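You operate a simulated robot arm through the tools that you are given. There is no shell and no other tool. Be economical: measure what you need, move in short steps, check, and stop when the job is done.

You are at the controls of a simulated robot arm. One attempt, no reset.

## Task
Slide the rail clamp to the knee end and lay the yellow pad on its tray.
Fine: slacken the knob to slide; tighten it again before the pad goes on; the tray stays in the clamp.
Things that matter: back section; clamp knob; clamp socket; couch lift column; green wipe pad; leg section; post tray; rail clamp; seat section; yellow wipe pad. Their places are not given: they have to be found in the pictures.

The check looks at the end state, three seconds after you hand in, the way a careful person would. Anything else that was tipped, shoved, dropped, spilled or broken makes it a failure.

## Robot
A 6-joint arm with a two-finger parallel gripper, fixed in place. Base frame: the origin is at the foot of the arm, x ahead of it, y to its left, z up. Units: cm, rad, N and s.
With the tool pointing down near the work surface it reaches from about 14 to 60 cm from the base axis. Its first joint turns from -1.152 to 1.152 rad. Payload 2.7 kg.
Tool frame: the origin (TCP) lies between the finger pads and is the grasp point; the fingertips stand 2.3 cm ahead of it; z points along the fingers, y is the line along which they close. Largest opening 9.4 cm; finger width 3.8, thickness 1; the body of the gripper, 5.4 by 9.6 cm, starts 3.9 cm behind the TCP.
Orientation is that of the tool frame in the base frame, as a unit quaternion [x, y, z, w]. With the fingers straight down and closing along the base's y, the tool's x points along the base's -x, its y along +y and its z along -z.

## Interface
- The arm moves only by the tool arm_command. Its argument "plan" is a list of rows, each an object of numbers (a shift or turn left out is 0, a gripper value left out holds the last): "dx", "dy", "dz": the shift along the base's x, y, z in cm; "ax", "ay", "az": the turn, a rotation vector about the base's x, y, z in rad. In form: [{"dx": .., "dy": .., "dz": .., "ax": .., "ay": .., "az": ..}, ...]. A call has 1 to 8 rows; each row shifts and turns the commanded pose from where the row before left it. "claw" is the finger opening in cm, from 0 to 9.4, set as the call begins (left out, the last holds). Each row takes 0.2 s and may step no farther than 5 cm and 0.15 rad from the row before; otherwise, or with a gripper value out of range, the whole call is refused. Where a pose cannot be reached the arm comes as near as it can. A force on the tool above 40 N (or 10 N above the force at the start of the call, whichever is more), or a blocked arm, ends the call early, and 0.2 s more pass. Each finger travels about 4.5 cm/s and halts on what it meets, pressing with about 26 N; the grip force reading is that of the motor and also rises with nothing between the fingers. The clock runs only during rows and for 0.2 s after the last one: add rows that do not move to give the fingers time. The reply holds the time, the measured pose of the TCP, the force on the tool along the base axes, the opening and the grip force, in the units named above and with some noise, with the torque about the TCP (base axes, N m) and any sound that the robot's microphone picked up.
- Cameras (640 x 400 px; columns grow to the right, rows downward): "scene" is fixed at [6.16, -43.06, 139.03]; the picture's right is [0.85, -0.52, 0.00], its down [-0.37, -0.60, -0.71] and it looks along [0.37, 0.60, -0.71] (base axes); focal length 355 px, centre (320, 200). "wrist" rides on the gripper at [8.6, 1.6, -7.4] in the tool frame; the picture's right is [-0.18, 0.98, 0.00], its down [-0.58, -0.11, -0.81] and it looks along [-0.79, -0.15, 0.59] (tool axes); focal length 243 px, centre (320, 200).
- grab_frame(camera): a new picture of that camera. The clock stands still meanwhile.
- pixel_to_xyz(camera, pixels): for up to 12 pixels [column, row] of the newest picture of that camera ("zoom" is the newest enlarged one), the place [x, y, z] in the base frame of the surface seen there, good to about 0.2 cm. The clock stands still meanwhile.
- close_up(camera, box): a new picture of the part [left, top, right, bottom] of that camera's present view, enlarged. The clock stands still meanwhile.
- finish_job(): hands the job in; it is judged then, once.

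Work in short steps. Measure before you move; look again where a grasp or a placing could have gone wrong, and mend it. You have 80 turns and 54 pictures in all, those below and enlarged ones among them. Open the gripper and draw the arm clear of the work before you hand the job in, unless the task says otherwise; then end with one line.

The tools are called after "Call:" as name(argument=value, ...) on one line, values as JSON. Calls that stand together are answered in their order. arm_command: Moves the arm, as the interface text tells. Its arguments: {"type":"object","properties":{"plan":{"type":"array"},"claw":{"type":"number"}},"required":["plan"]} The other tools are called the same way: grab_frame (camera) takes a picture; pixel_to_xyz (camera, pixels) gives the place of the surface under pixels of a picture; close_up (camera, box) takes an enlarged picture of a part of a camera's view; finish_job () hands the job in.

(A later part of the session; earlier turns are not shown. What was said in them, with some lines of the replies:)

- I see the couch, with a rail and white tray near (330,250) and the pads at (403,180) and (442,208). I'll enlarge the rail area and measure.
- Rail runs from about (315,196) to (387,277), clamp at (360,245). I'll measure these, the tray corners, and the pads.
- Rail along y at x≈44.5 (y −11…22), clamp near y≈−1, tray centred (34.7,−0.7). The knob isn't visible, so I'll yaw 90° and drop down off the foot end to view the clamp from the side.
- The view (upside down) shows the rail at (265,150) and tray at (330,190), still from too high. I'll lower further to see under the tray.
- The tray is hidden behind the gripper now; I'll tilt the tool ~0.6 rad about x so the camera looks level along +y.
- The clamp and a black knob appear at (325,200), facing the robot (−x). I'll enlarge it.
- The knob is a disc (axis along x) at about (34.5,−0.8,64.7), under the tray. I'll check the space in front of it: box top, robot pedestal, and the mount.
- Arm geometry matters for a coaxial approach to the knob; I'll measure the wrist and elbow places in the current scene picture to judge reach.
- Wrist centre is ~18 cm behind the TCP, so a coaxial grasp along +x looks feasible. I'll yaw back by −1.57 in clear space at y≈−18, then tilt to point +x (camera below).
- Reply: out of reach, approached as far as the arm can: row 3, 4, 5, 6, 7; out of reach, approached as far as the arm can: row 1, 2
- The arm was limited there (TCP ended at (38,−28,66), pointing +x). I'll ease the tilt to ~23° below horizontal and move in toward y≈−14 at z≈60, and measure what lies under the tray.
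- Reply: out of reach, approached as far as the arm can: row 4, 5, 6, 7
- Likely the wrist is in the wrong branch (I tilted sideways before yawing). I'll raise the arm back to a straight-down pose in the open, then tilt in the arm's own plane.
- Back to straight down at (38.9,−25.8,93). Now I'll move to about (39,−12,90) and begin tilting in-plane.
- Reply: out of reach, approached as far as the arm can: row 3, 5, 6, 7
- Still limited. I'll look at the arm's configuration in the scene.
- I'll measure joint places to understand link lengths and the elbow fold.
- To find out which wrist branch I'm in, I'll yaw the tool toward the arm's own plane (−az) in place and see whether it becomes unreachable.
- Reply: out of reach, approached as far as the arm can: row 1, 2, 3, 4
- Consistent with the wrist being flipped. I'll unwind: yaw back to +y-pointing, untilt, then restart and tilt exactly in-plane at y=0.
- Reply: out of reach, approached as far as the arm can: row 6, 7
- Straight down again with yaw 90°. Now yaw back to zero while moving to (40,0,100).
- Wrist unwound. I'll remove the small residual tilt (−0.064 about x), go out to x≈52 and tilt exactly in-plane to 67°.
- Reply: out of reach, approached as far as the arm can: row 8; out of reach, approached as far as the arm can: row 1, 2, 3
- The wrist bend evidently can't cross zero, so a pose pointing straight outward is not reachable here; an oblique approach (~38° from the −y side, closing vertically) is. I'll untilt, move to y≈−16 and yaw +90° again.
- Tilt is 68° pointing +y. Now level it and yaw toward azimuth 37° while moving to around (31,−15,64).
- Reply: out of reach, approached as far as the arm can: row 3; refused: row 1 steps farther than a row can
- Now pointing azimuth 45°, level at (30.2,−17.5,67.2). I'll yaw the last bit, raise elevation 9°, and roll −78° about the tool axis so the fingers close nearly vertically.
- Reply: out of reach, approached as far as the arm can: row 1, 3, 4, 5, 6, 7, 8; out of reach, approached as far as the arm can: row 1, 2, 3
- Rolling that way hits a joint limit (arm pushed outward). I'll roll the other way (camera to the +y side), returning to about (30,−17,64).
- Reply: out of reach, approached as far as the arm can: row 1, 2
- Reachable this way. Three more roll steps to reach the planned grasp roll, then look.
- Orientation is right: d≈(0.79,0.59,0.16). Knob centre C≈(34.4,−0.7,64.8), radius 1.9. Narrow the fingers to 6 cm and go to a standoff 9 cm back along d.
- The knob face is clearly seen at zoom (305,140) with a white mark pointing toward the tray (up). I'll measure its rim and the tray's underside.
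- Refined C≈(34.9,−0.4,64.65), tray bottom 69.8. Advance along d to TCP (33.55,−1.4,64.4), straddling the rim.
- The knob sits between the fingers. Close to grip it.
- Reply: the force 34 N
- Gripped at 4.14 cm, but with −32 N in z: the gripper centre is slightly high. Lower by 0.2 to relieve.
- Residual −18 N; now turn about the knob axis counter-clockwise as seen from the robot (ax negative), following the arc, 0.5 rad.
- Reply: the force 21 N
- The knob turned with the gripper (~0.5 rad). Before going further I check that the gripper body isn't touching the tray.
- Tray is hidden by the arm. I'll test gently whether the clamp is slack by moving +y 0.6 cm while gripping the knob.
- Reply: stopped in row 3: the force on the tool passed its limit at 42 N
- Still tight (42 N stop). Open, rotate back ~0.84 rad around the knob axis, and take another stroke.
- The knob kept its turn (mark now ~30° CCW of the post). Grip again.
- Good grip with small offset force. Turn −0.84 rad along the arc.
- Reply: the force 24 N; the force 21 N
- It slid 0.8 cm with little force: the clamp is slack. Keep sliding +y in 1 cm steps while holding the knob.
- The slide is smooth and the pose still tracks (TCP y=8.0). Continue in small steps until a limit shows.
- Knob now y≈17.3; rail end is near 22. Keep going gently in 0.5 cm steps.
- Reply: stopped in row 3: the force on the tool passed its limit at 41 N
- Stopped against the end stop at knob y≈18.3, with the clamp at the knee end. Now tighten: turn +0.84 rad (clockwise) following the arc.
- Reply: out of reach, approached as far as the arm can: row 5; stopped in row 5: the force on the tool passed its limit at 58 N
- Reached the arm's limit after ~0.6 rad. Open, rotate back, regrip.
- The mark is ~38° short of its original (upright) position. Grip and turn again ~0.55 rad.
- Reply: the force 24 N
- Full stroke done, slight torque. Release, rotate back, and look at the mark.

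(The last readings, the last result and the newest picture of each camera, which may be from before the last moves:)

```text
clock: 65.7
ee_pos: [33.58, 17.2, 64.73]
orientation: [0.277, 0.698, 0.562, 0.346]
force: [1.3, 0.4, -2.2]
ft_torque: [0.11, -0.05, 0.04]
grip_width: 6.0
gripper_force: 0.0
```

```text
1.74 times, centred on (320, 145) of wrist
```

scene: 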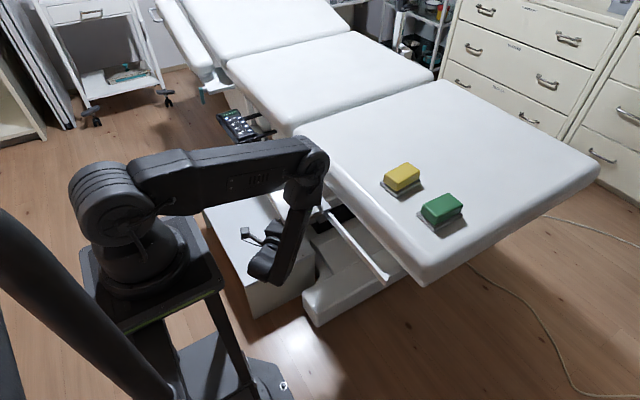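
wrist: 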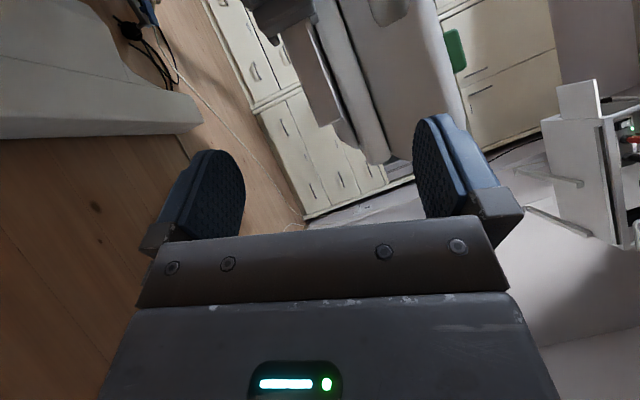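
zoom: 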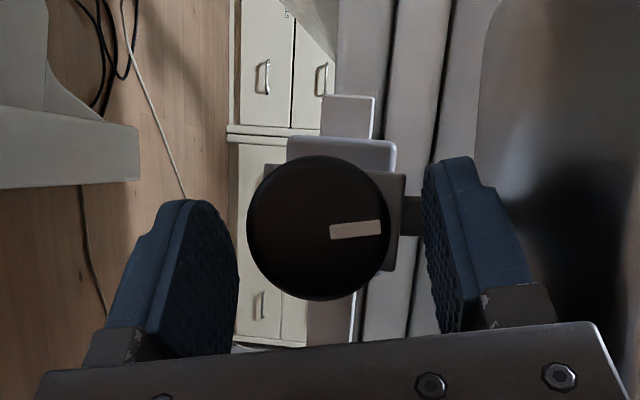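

The mark is still ~10–15° short of the original. One more tightening stroke until it resists.

Call:
arm_command(plan=[{}, {}, {}, {}], claw=2.5)

Call:
arm_command(plan=[{"ax": 0.1, "dy": -0.02, "dz": -0.11}, {"ax": 0.1, "dy": 0, "dz": -0.11}, {"ax": 0.1, "dy": 0.01, "dz": -0.11}, {"ax": 0.1, "dy": 0.02, "dz": -0.11}, {}])

Call:
close_up(camera="wrist", box=[140, 30, 500, 260])

```text
clock: 66.7
ee_pos: [33.47, 17.17, 64.63]
orientation: [0.279, 0.699, 0.56, 0.346]
force: [3.4, -0.7, -11.8]
ft_torque: [-0.05, 0.18, -0.02]
grip_width: 4.11
gripper_force: 44.6
```

```text
clock: 67.9
ee_pos: [33.62, 17.23, 64.39]
orientation: [0.34, 0.572, 0.69, 0.284]
force: [-4.0, 0.7, 3.4]
ft_torque: [-0.73, -0.25, 0.16]
grip_width: 4.1
gripper_force: 45.1
```

```text
1.74 times, centred on (320, 145) of wrist
```

zoom: 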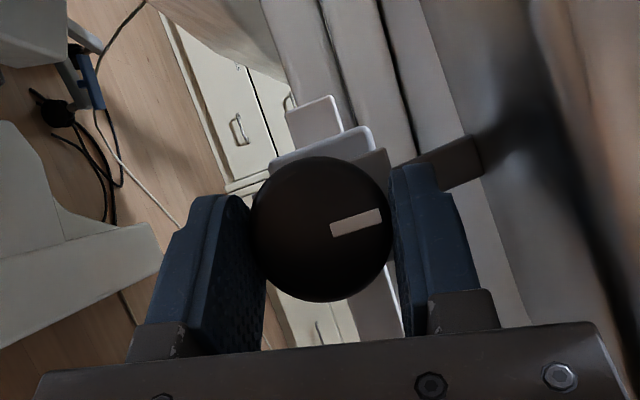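

Mark is now −8° relative to the post, as originally, and the knob slipped in the grip with resisting torque (−0.73): tight. Verify with a small −y tug.

Call:
arm_command(plan=[{"dy": -0.2}, {"dy": -0.2}, {}])

```text
clock: 68.7
ee_pos: [33.57, 16.99, 64.27]
orientation: [0.339, 0.573, 0.69, 0.283]
force: [3.7, 35.9, 4.1]
ft_torque: [-0.08, -0.09, 0.77]
grip_width: 4.13
gripper_force: 45.4
```

Holds against 36 N. Relax the pull, open, back out along −d, then move −y clear of the tray.

Call:
arm_command(plan=[{"dy": 0.35}, {}, {}, {}], claw=6)

Call:
arm_command(plan=[{"dx": -1.6, "dy": -1.2, "dz": -0.22}, {"dx": -1.6, "dy": -1.2, "dz": -0.22}, {"dx": -1.2, "dy": -1.2, "dz": -0.2}, {"dy": -3}, {"dy": -3}, {"dy": -3}, {"dy": -3}, {"dy": -3}])

Call:
close_up(camera="scene", box=[240, 130, 440, 270])

```text
clock: 69.7
ee_pos: [33.56, 17.14, 64.27]
orientation: [0.342, 0.572, 0.689, 0.284]
force: [0.1, 0.8, 1.6]
ft_torque: [-0.01, 0.02, 0.03]
grip_width: 5.99
gripper_force: 0.0
```

```text
clock: 71.5
ee_pos: [28.98, -1.57, 63.56]
orientation: [0.342, 0.572, 0.689, 0.283]
force: [0.1, -0.4, 0.0]
ft_torque: [-0.02, 0.01, -0.02]
grip_width: 5.99
gripper_force: 0.0
```

```text
2.86 times, centred on (340, 200) of scene
```

zoom: 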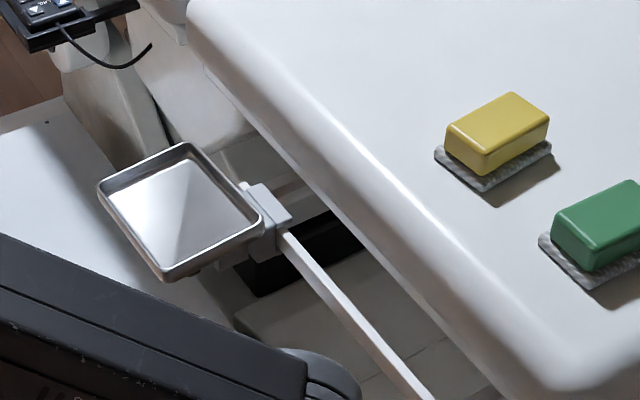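

The clamp and tray are at the knee end, tray level. Measure the tray interior and the yellow pad geometry.

Call:
pixel_to_xyz(camera="zoom", pixels=[[188, 150], [103, 188], [255, 222], [168, 272], [180, 210], [510, 97], [545, 122], [450, 128], [485, 165], [440, 158], [487, 187], [545, 155]])

Call:
close_up(camera="scene", box=[370, 150, 480, 240])

```text
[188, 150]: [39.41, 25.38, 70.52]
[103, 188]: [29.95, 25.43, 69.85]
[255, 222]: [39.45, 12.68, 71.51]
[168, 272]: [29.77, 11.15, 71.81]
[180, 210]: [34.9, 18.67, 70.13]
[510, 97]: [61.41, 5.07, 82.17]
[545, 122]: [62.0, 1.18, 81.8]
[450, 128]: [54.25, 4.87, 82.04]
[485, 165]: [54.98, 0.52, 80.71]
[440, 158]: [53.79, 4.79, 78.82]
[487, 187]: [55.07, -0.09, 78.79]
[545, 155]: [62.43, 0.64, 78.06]
```

```text
4.44 times, centred on (425, 195) of scene
```

zoom: 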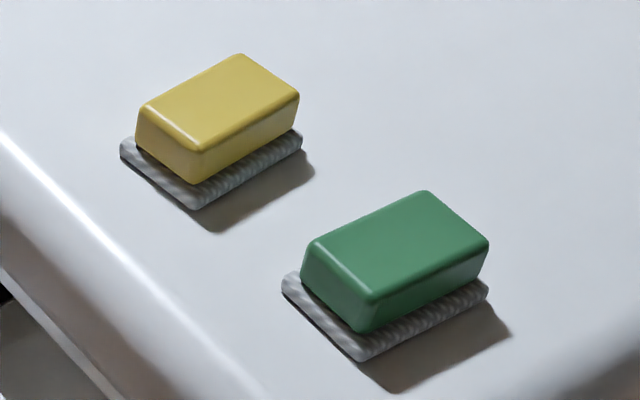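

Pad: about x 54–62, y 0.5–5, top 82.1 on couch at 78. Tray floor z≈70.1, centre (34.6,18.4), inner ~9.3 × 14, so I'll lay the pad with its long side along y. First bring the arm out to y≈−17 and roll back to camera-below.

Call:
arm_command(plan=[{"dy": -4}, {"dy": -4}, {"dy": -4}, {"dy": -4}, {"ax": -0.117, "ay": -0.088, "az": -0.017}, {"ax": -0.117, "ay": -0.088, "az": -0.017}, {"ax": -0.117, "ay": -0.088, "az": -0.017}, {"ax": -0.117, "ay": -0.088, "az": -0.017}])

Call:
arm_command(plan=[{"ax": -0.117, "ay": -0.088, "az": -0.017}, {"ax": -0.117, "ay": -0.088, "az": -0.017}, {"ax": -0.117, "ay": -0.088, "az": -0.017}, {"ax": -0.117, "ay": -0.088, "az": -0.017}, {"ax": -0.117, "ay": -0.088, "az": -0.017}, {"ax": -0.117, "ay": -0.088, "az": -0.017}, {"ax": -0.117, "ay": -0.088, "az": -0.017}, {"ax": -0.075, "ay": -0.056, "az": -0.011}])

Call:
arm_command(plan=[{"ax": -0.09, "ay": 0.119, "dz": 3}, {"ax": -0.09, "ay": 0.119, "dz": 3}, {"ax": -0.09, "ay": 0.119, "dz": 3}, {"ax": -0.09, "ay": 0.119, "dz": 3}, {"ax": -0.09, "ay": 0.119, "dz": 3}, {"ax": -0.09, "ay": 0.119, "dz": 3}, {"ax": -0.09, "ay": 0.119, "dz": 3}, {"ax": -0.09, "ay": 0.119, "dz": 3}])

```text
clock: 73.3
ee_pos: [29.08, -17.43, 63.62]
orientation: [0.16, 0.647, 0.576, 0.473]
force: [-0.3, 0.1, -0.5]
ft_torque: [0.01, 0.02, -0.01]
grip_width: 6.01
gripper_force: 0.1
```

```text
clock: 75.1
ee_pos: [29.34, -17.68, 63.48]
orientation: [-0.209, 0.63, 0.239, 0.709]
force: [-1.1, 0.4, -0.1]
ft_torque: [-0.04, 0.03, -0.04]
grip_width: 5.98
gripper_force: 0.1
out of reach, approached as far as the arm can: row 8
```

```text
clock: 76.9
ee_pos: [30.32, -19.57, 87.22]
orientation: [-0.307, 0.92, 0.074, 0.232]
force: [0.3, -0.6, -0.4]
ft_torque: [-0.03, 0.02, 0.0]
grip_width: 6.0
gripper_force: 0.0
out of reach, approached as far as the arm can: row 1, 2
```

Remaining: tilt 0.49 and yaw 0.645. Finish these while moving up and toward the pad.

Call:
arm_command(plan=[{"ax": -0.09, "ay": 0.119, "dz": 3}, {"ax": -0.09, "ay": 0.119, "dz": 3}, {"ax": -0.09, "ay": 0.119, "dz": 2}, {"ax": -0.025, "ay": 0.034}, {"az": -0.15, "dx": 3, "dy": 3}, {"az": -0.15, "dx": 3, "dy": 3}, {"az": -0.15, "dx": 3, "dy": 3}, {"az": -0.15, "dx": 3, "dy": 3}], claw=8)

Call:
arm_command(plan=[{"az": -0.045, "dx": 3, "dy": 3}, {"dx": 3, "dy": 3}, {"dx": 3, "dy": 3}, {}])

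Call:
grab_frame(camera="wrist")

```text
clock: 78.7
ee_pos: [42.24, -7.36, 95.28]
orientation: [-0.022, 1.0, -0.003, 0.002]
force: [-0.6, 0.4, -0.1]
ft_torque: [-0.02, 0.01, 0.02]
grip_width: 8.01
gripper_force: 0.1
```

```text
clock: 79.7
ee_pos: [51.44, 1.56, 95.33]
orientation: [0.0, 1.0, -0.002, 0.002]
force: [-0.4, 1.1, 1.0]
ft_torque: [0.02, 0.0, -0.02]
grip_width: 8.01
gripper_force: 0.0
```

```text
21 pictures are left
```

wrist: 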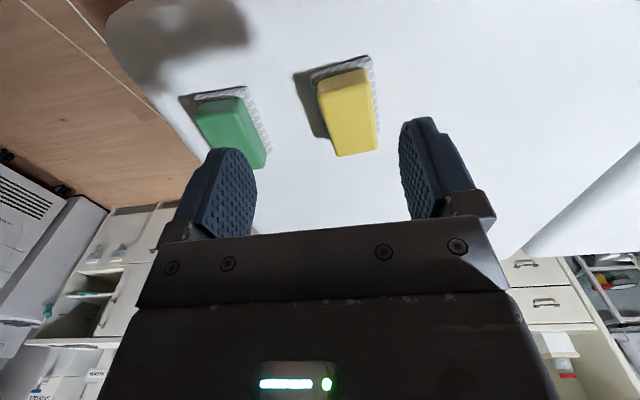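

Straight down at (51.4,1.6,95.3). The yellow pad is at (347,110) in the wrist view; measure its top corners and base.

Call:
pixel_to_xyz(camera="wrist", pixels=[[320, 82], [366, 72], [379, 148], [337, 154], [347, 112], [313, 75], [371, 60], [378, 120], [326, 120], [270, 160], [203, 112]])

```text
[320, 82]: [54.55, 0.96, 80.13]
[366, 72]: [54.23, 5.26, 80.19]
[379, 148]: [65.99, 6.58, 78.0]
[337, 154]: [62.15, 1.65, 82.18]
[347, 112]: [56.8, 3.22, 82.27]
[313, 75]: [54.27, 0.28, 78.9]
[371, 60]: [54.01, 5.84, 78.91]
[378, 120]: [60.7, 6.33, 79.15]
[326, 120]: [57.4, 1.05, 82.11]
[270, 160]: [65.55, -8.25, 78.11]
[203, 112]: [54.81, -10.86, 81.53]
```

Pad centre ≈(58.1,3.1), rotated ~0.09 rad. Move above it, align yaw and descend to z≈84 first.

Call:
arm_command(plan=[{"dx": 3.3, "dy": 0.75, "az": 0.09}, {"dx": 3.35, "dy": 0.75}, {"dz": -3}, {"dz": -3}, {"dz": -3}, {"dz": -2}, {}], claw=7.4)

Call:
grab_frame(camera="wrist")

```text
clock: 81.3
ee_pos: [57.95, 2.9, 84.21]
orientation: [-0.046, 0.999, -0.002, 0.003]
force: [-0.7, 0.4, -0.5]
ft_torque: [-0.03, 0.0, -0.04]
grip_width: 7.4
gripper_force: 0.1
```

```text
20 pictures are left
```

wrist: 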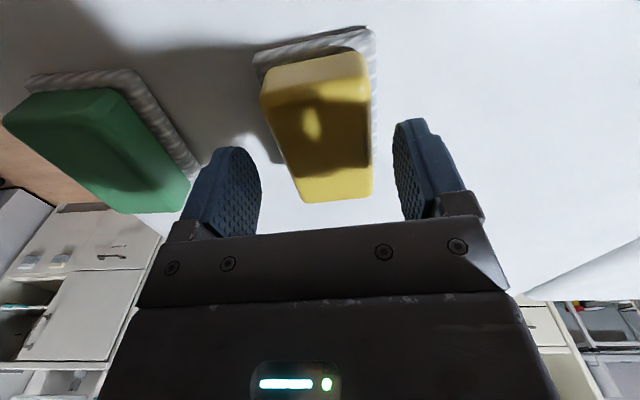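

The pad lies between the fingers. Descend to z 81.5 and close.

Call:
arm_command(plan=[{"dz": -1.4}, {"dz": -1.3, "dy": 0.1}, {}])

Call:
arm_command(plan=[{}, {}, {}, {}, {}], claw=2.5)

```text
clock: 82.1
ee_pos: [57.98, 3.18, 81.6]
orientation: [-0.046, 0.999, -0.002, 0.002]
force: [-0.5, 1.0, -0.2]
ft_torque: [-0.02, 0.0, 0.01]
grip_width: 7.4
gripper_force: 0.1
```

```text
clock: 83.3
ee_pos: [57.96, 3.17, 81.7]
orientation: [-0.046, 0.999, -0.002, 0.003]
force: [1.3, 0.1, 0.7]
ft_torque: [0.02, 0.02, -0.02]
grip_width: 4.95
gripper_force: 26.3
```

Gripped at 4.95 cm. Lift and check.

Call:
arm_command(plan=[{"dz": 1}, {"dz": 2}, {"dz": 3}, {"dz": 3}, {}])

Call:
grab_frame(camera="wrist")

```text
clock: 84.5
ee_pos: [58.16, 3.06, 90.54]
orientation: [-0.045, 0.999, -0.002, 0.002]
force: [-0.5, 0.9, 0.2]
ft_torque: [0.01, -0.01, 0.0]
grip_width: 4.95
gripper_force: 26.4
```

```text
19 pictures are left
```

wrist: 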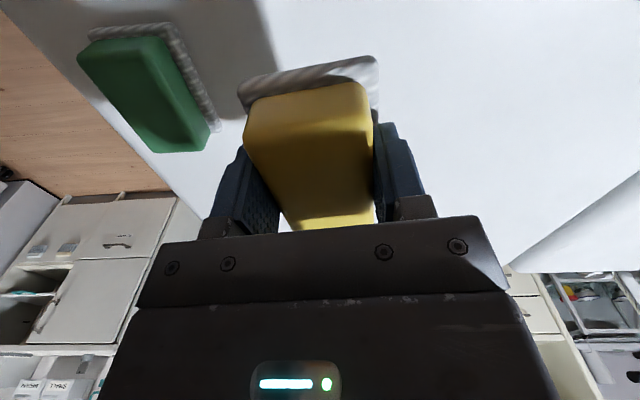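

Pad held with its base. Carry over to the tray centre (34.6,18.4) while yawing −1.66 so its long side lies along y.

Call:
arm_command(plan=[{"dx": -2.1, "dy": 1.4, "az": -0.15}, {"dx": -2.1, "dy": 1.4, "az": -0.15}, {"dx": -2.1, "dy": 1.4, "az": -0.15}, {"dx": -2.1, "dy": 1.4, "az": -0.15}, {"dx": -2.1, "dy": 1.4, "az": -0.15}, {"dx": -2.1, "dy": 1.4, "az": -0.15}, {"dx": -2.1, "dy": 1.4, "az": -0.15}, {"dx": -2.1, "dy": 1.4, "az": -0.15}])

Call:
arm_command(plan=[{"dx": -2.1, "dy": 1.4, "az": -0.15}, {"dx": -2.1, "dy": 1.4, "az": -0.15}, {"dx": -2.3, "dy": 1.3, "az": -0.15}, {"az": -0.01, "dz": -3}, {"dz": -3}, {}])

Call:
grab_frame(camera="wrist")

Call:
grab_frame(camera="scene")

```text
clock: 86.3
ee_pos: [41.23, 14.3, 90.6]
orientation: [0.528, 0.849, -0.004, 0.001]
force: [0.1, 0.1, -0.1]
ft_torque: [-0.02, -0.01, 0.01]
grip_width: 4.94
gripper_force: 25.7
```

```text
clock: 87.7
ee_pos: [34.58, 18.41, 84.54]
orientation: [0.706, 0.708, -0.004, 0.001]
force: [0.3, -0.3, -0.1]
ft_torque: [0.01, 0.01, 0.0]
grip_width: 4.93
gripper_force: 25.7
```

```text
18 pictures are left
```

wrist: 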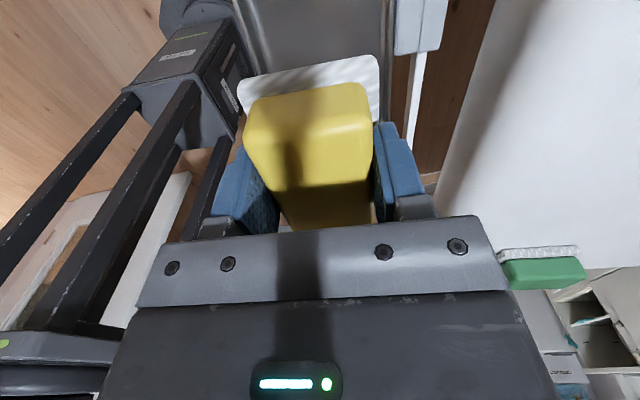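

```text
17 pictures are left
```

scene: 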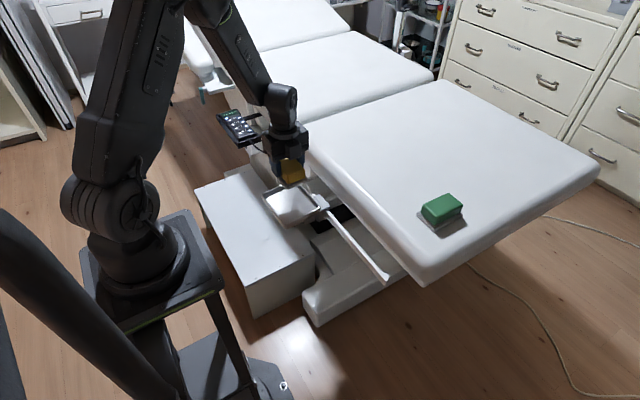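

Pad is over the tray. Descend to z≈76.5, then check.

Call:
arm_command(plan=[{"dz": -3}, {"dz": -3}, {"dz": -2}, {}])

Call:
close_up(camera="scene", box=[240, 150, 360, 240])

Call:
grab_frame(camera="wrist")

```text
clock: 88.7
ee_pos: [34.68, 18.43, 76.54]
orientation: [0.706, 0.708, -0.004, 0.0]
force: [-0.3, -0.7, -0.5]
ft_torque: [0.02, 0.0, 0.0]
grip_width: 4.9
gripper_force: 26.1
```

```text
4.44 times, centred on (300, 195) of scene
```

zoom: 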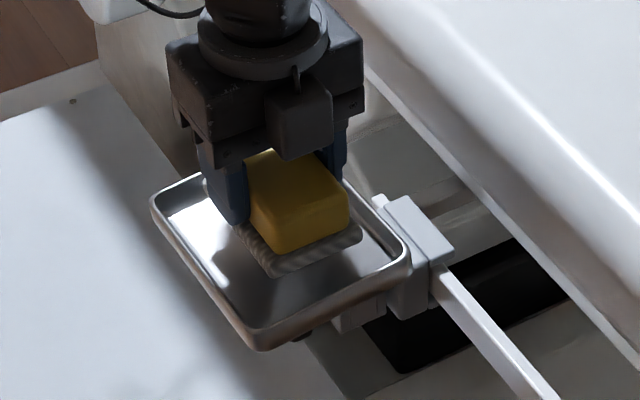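

```text
15 pictures are left
```

wrist: 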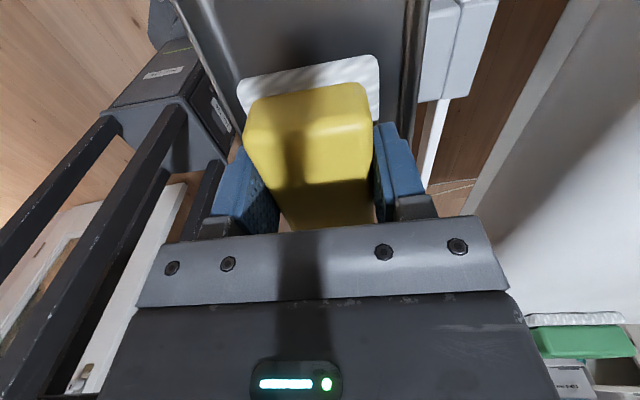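

Pad is well inside the tray rim. Lower slowly to contact.

Call:
arm_command(plan=[{"dz": -0.8}, {"dz": -0.8}, {"dz": -0.6}, {"dz": -0.3}, {}])

```text
clock: 89.9
ee_pos: [34.66, 18.37, 74.07]
orientation: [0.707, 0.708, -0.003, 0.0]
force: [0.0, -0.2, 0.5]
ft_torque: [-0.05, -0.04, -0.02]
grip_width: 4.89
gripper_force: 26.2
```

Call:
arm_command(plan=[{"dz": -0.15}, {"dz": -0.15}, {"dz": -0.1}, {}])

```text
clock: 90.9
ee_pos: [34.76, 18.49, 73.81]
orientation: [0.707, 0.708, -0.001, 0.0]
force: [-3.9, -2.4, 36.2]
ft_torque: [-0.52, -0.99, -0.15]
grip_width: 4.92
gripper_force: 26.3
```

Contact (36 N). Ease up 0.15 and open only to 6.2 so the fingers don't touch the rim.

Call:
arm_command(plan=[{"dz": 0.12}, {}])

Call:
arm_command(plan=[{}, {}, {}, {"dz": 1}, {"dz": 2}, {"dz": 3}, {"dz": 4}, {"dz": 4}], claw=6.2)

Call:
close_up(camera="scene", box=[240, 150, 360, 240])

```text
clock: 91.5
ee_pos: [34.74, 18.42, 73.75]
orientation: [0.706, 0.708, -0.004, -0.001]
force: [-3.0, 2.4, 20.6]
ft_torque: [0.3, -0.55, 0.11]
grip_width: 4.97
gripper_force: 25.8
```

```text
clock: 93.3
ee_pos: [34.66, 18.16, 87.66]
orientation: [0.706, 0.708, -0.004, -0.001]
force: [0.0, 0.6, 0.1]
ft_torque: [0.01, -0.02, -0.02]
grip_width: 6.22
gripper_force: 0.0
```

```text
4.44 times, centred on (300, 195) of scene
```

zoom: 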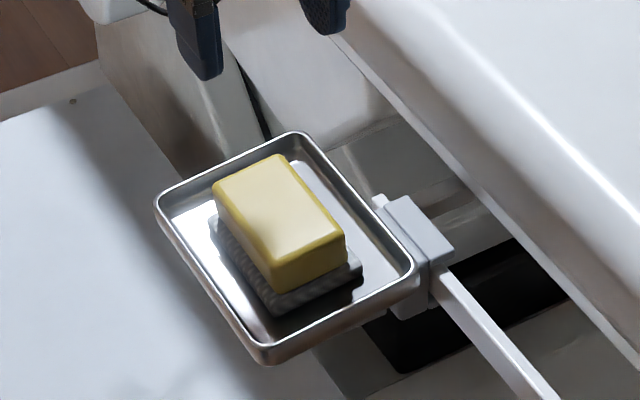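

The pad lies flat in the tray, with the clamp at the knee end of the rail. Draw the arm up and away, and verify the tray rim's level.

Call:
pixel_to_xyz(camera="zoom", pixels=[[295, 134], [158, 200], [412, 270], [265, 355], [230, 190], [330, 240], [280, 160], [275, 250]])

Call:
arm_command(plan=[{"dz": 4}, {"dz": 4}, {"dz": 4}, {"dy": -4}, {"dy": -4}, {"dy": -4}, {"dy": -4}, {}])

Call:
grab_frame(camera="scene")

```text
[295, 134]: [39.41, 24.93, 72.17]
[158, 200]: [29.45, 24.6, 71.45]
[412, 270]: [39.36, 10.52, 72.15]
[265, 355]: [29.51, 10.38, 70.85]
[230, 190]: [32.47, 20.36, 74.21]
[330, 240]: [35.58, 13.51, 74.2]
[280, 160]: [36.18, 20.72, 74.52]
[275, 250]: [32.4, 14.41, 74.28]
```

```text
clock: 95.1
ee_pos: [34.73, 2.25, 99.7]
orientation: [0.707, 0.708, -0.004, 0.0]
force: [0.1, 0.6, -0.2]
ft_torque: [-0.04, 0.03, -0.05]
grip_width: 6.2
gripper_force: 0.2
```

```text
13 pictures are left
```

scene: 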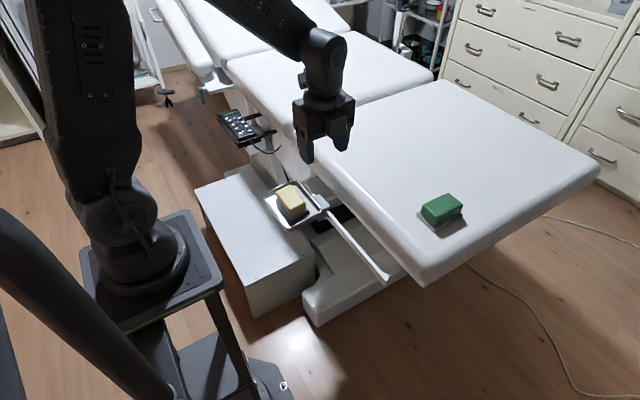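

The tray is level, the pad lies in it, the green pad is untouched, and the arm is clear with the gripper open. Handing in.

Call:
finish_job()

```text
The job is handed in.
```

The rail clamp is at the knee-end stop with its knob tightened again (it held a 36 N tug). The yellow pad lies flat on the tray, which is still in the clamp. The green pad was not touched.
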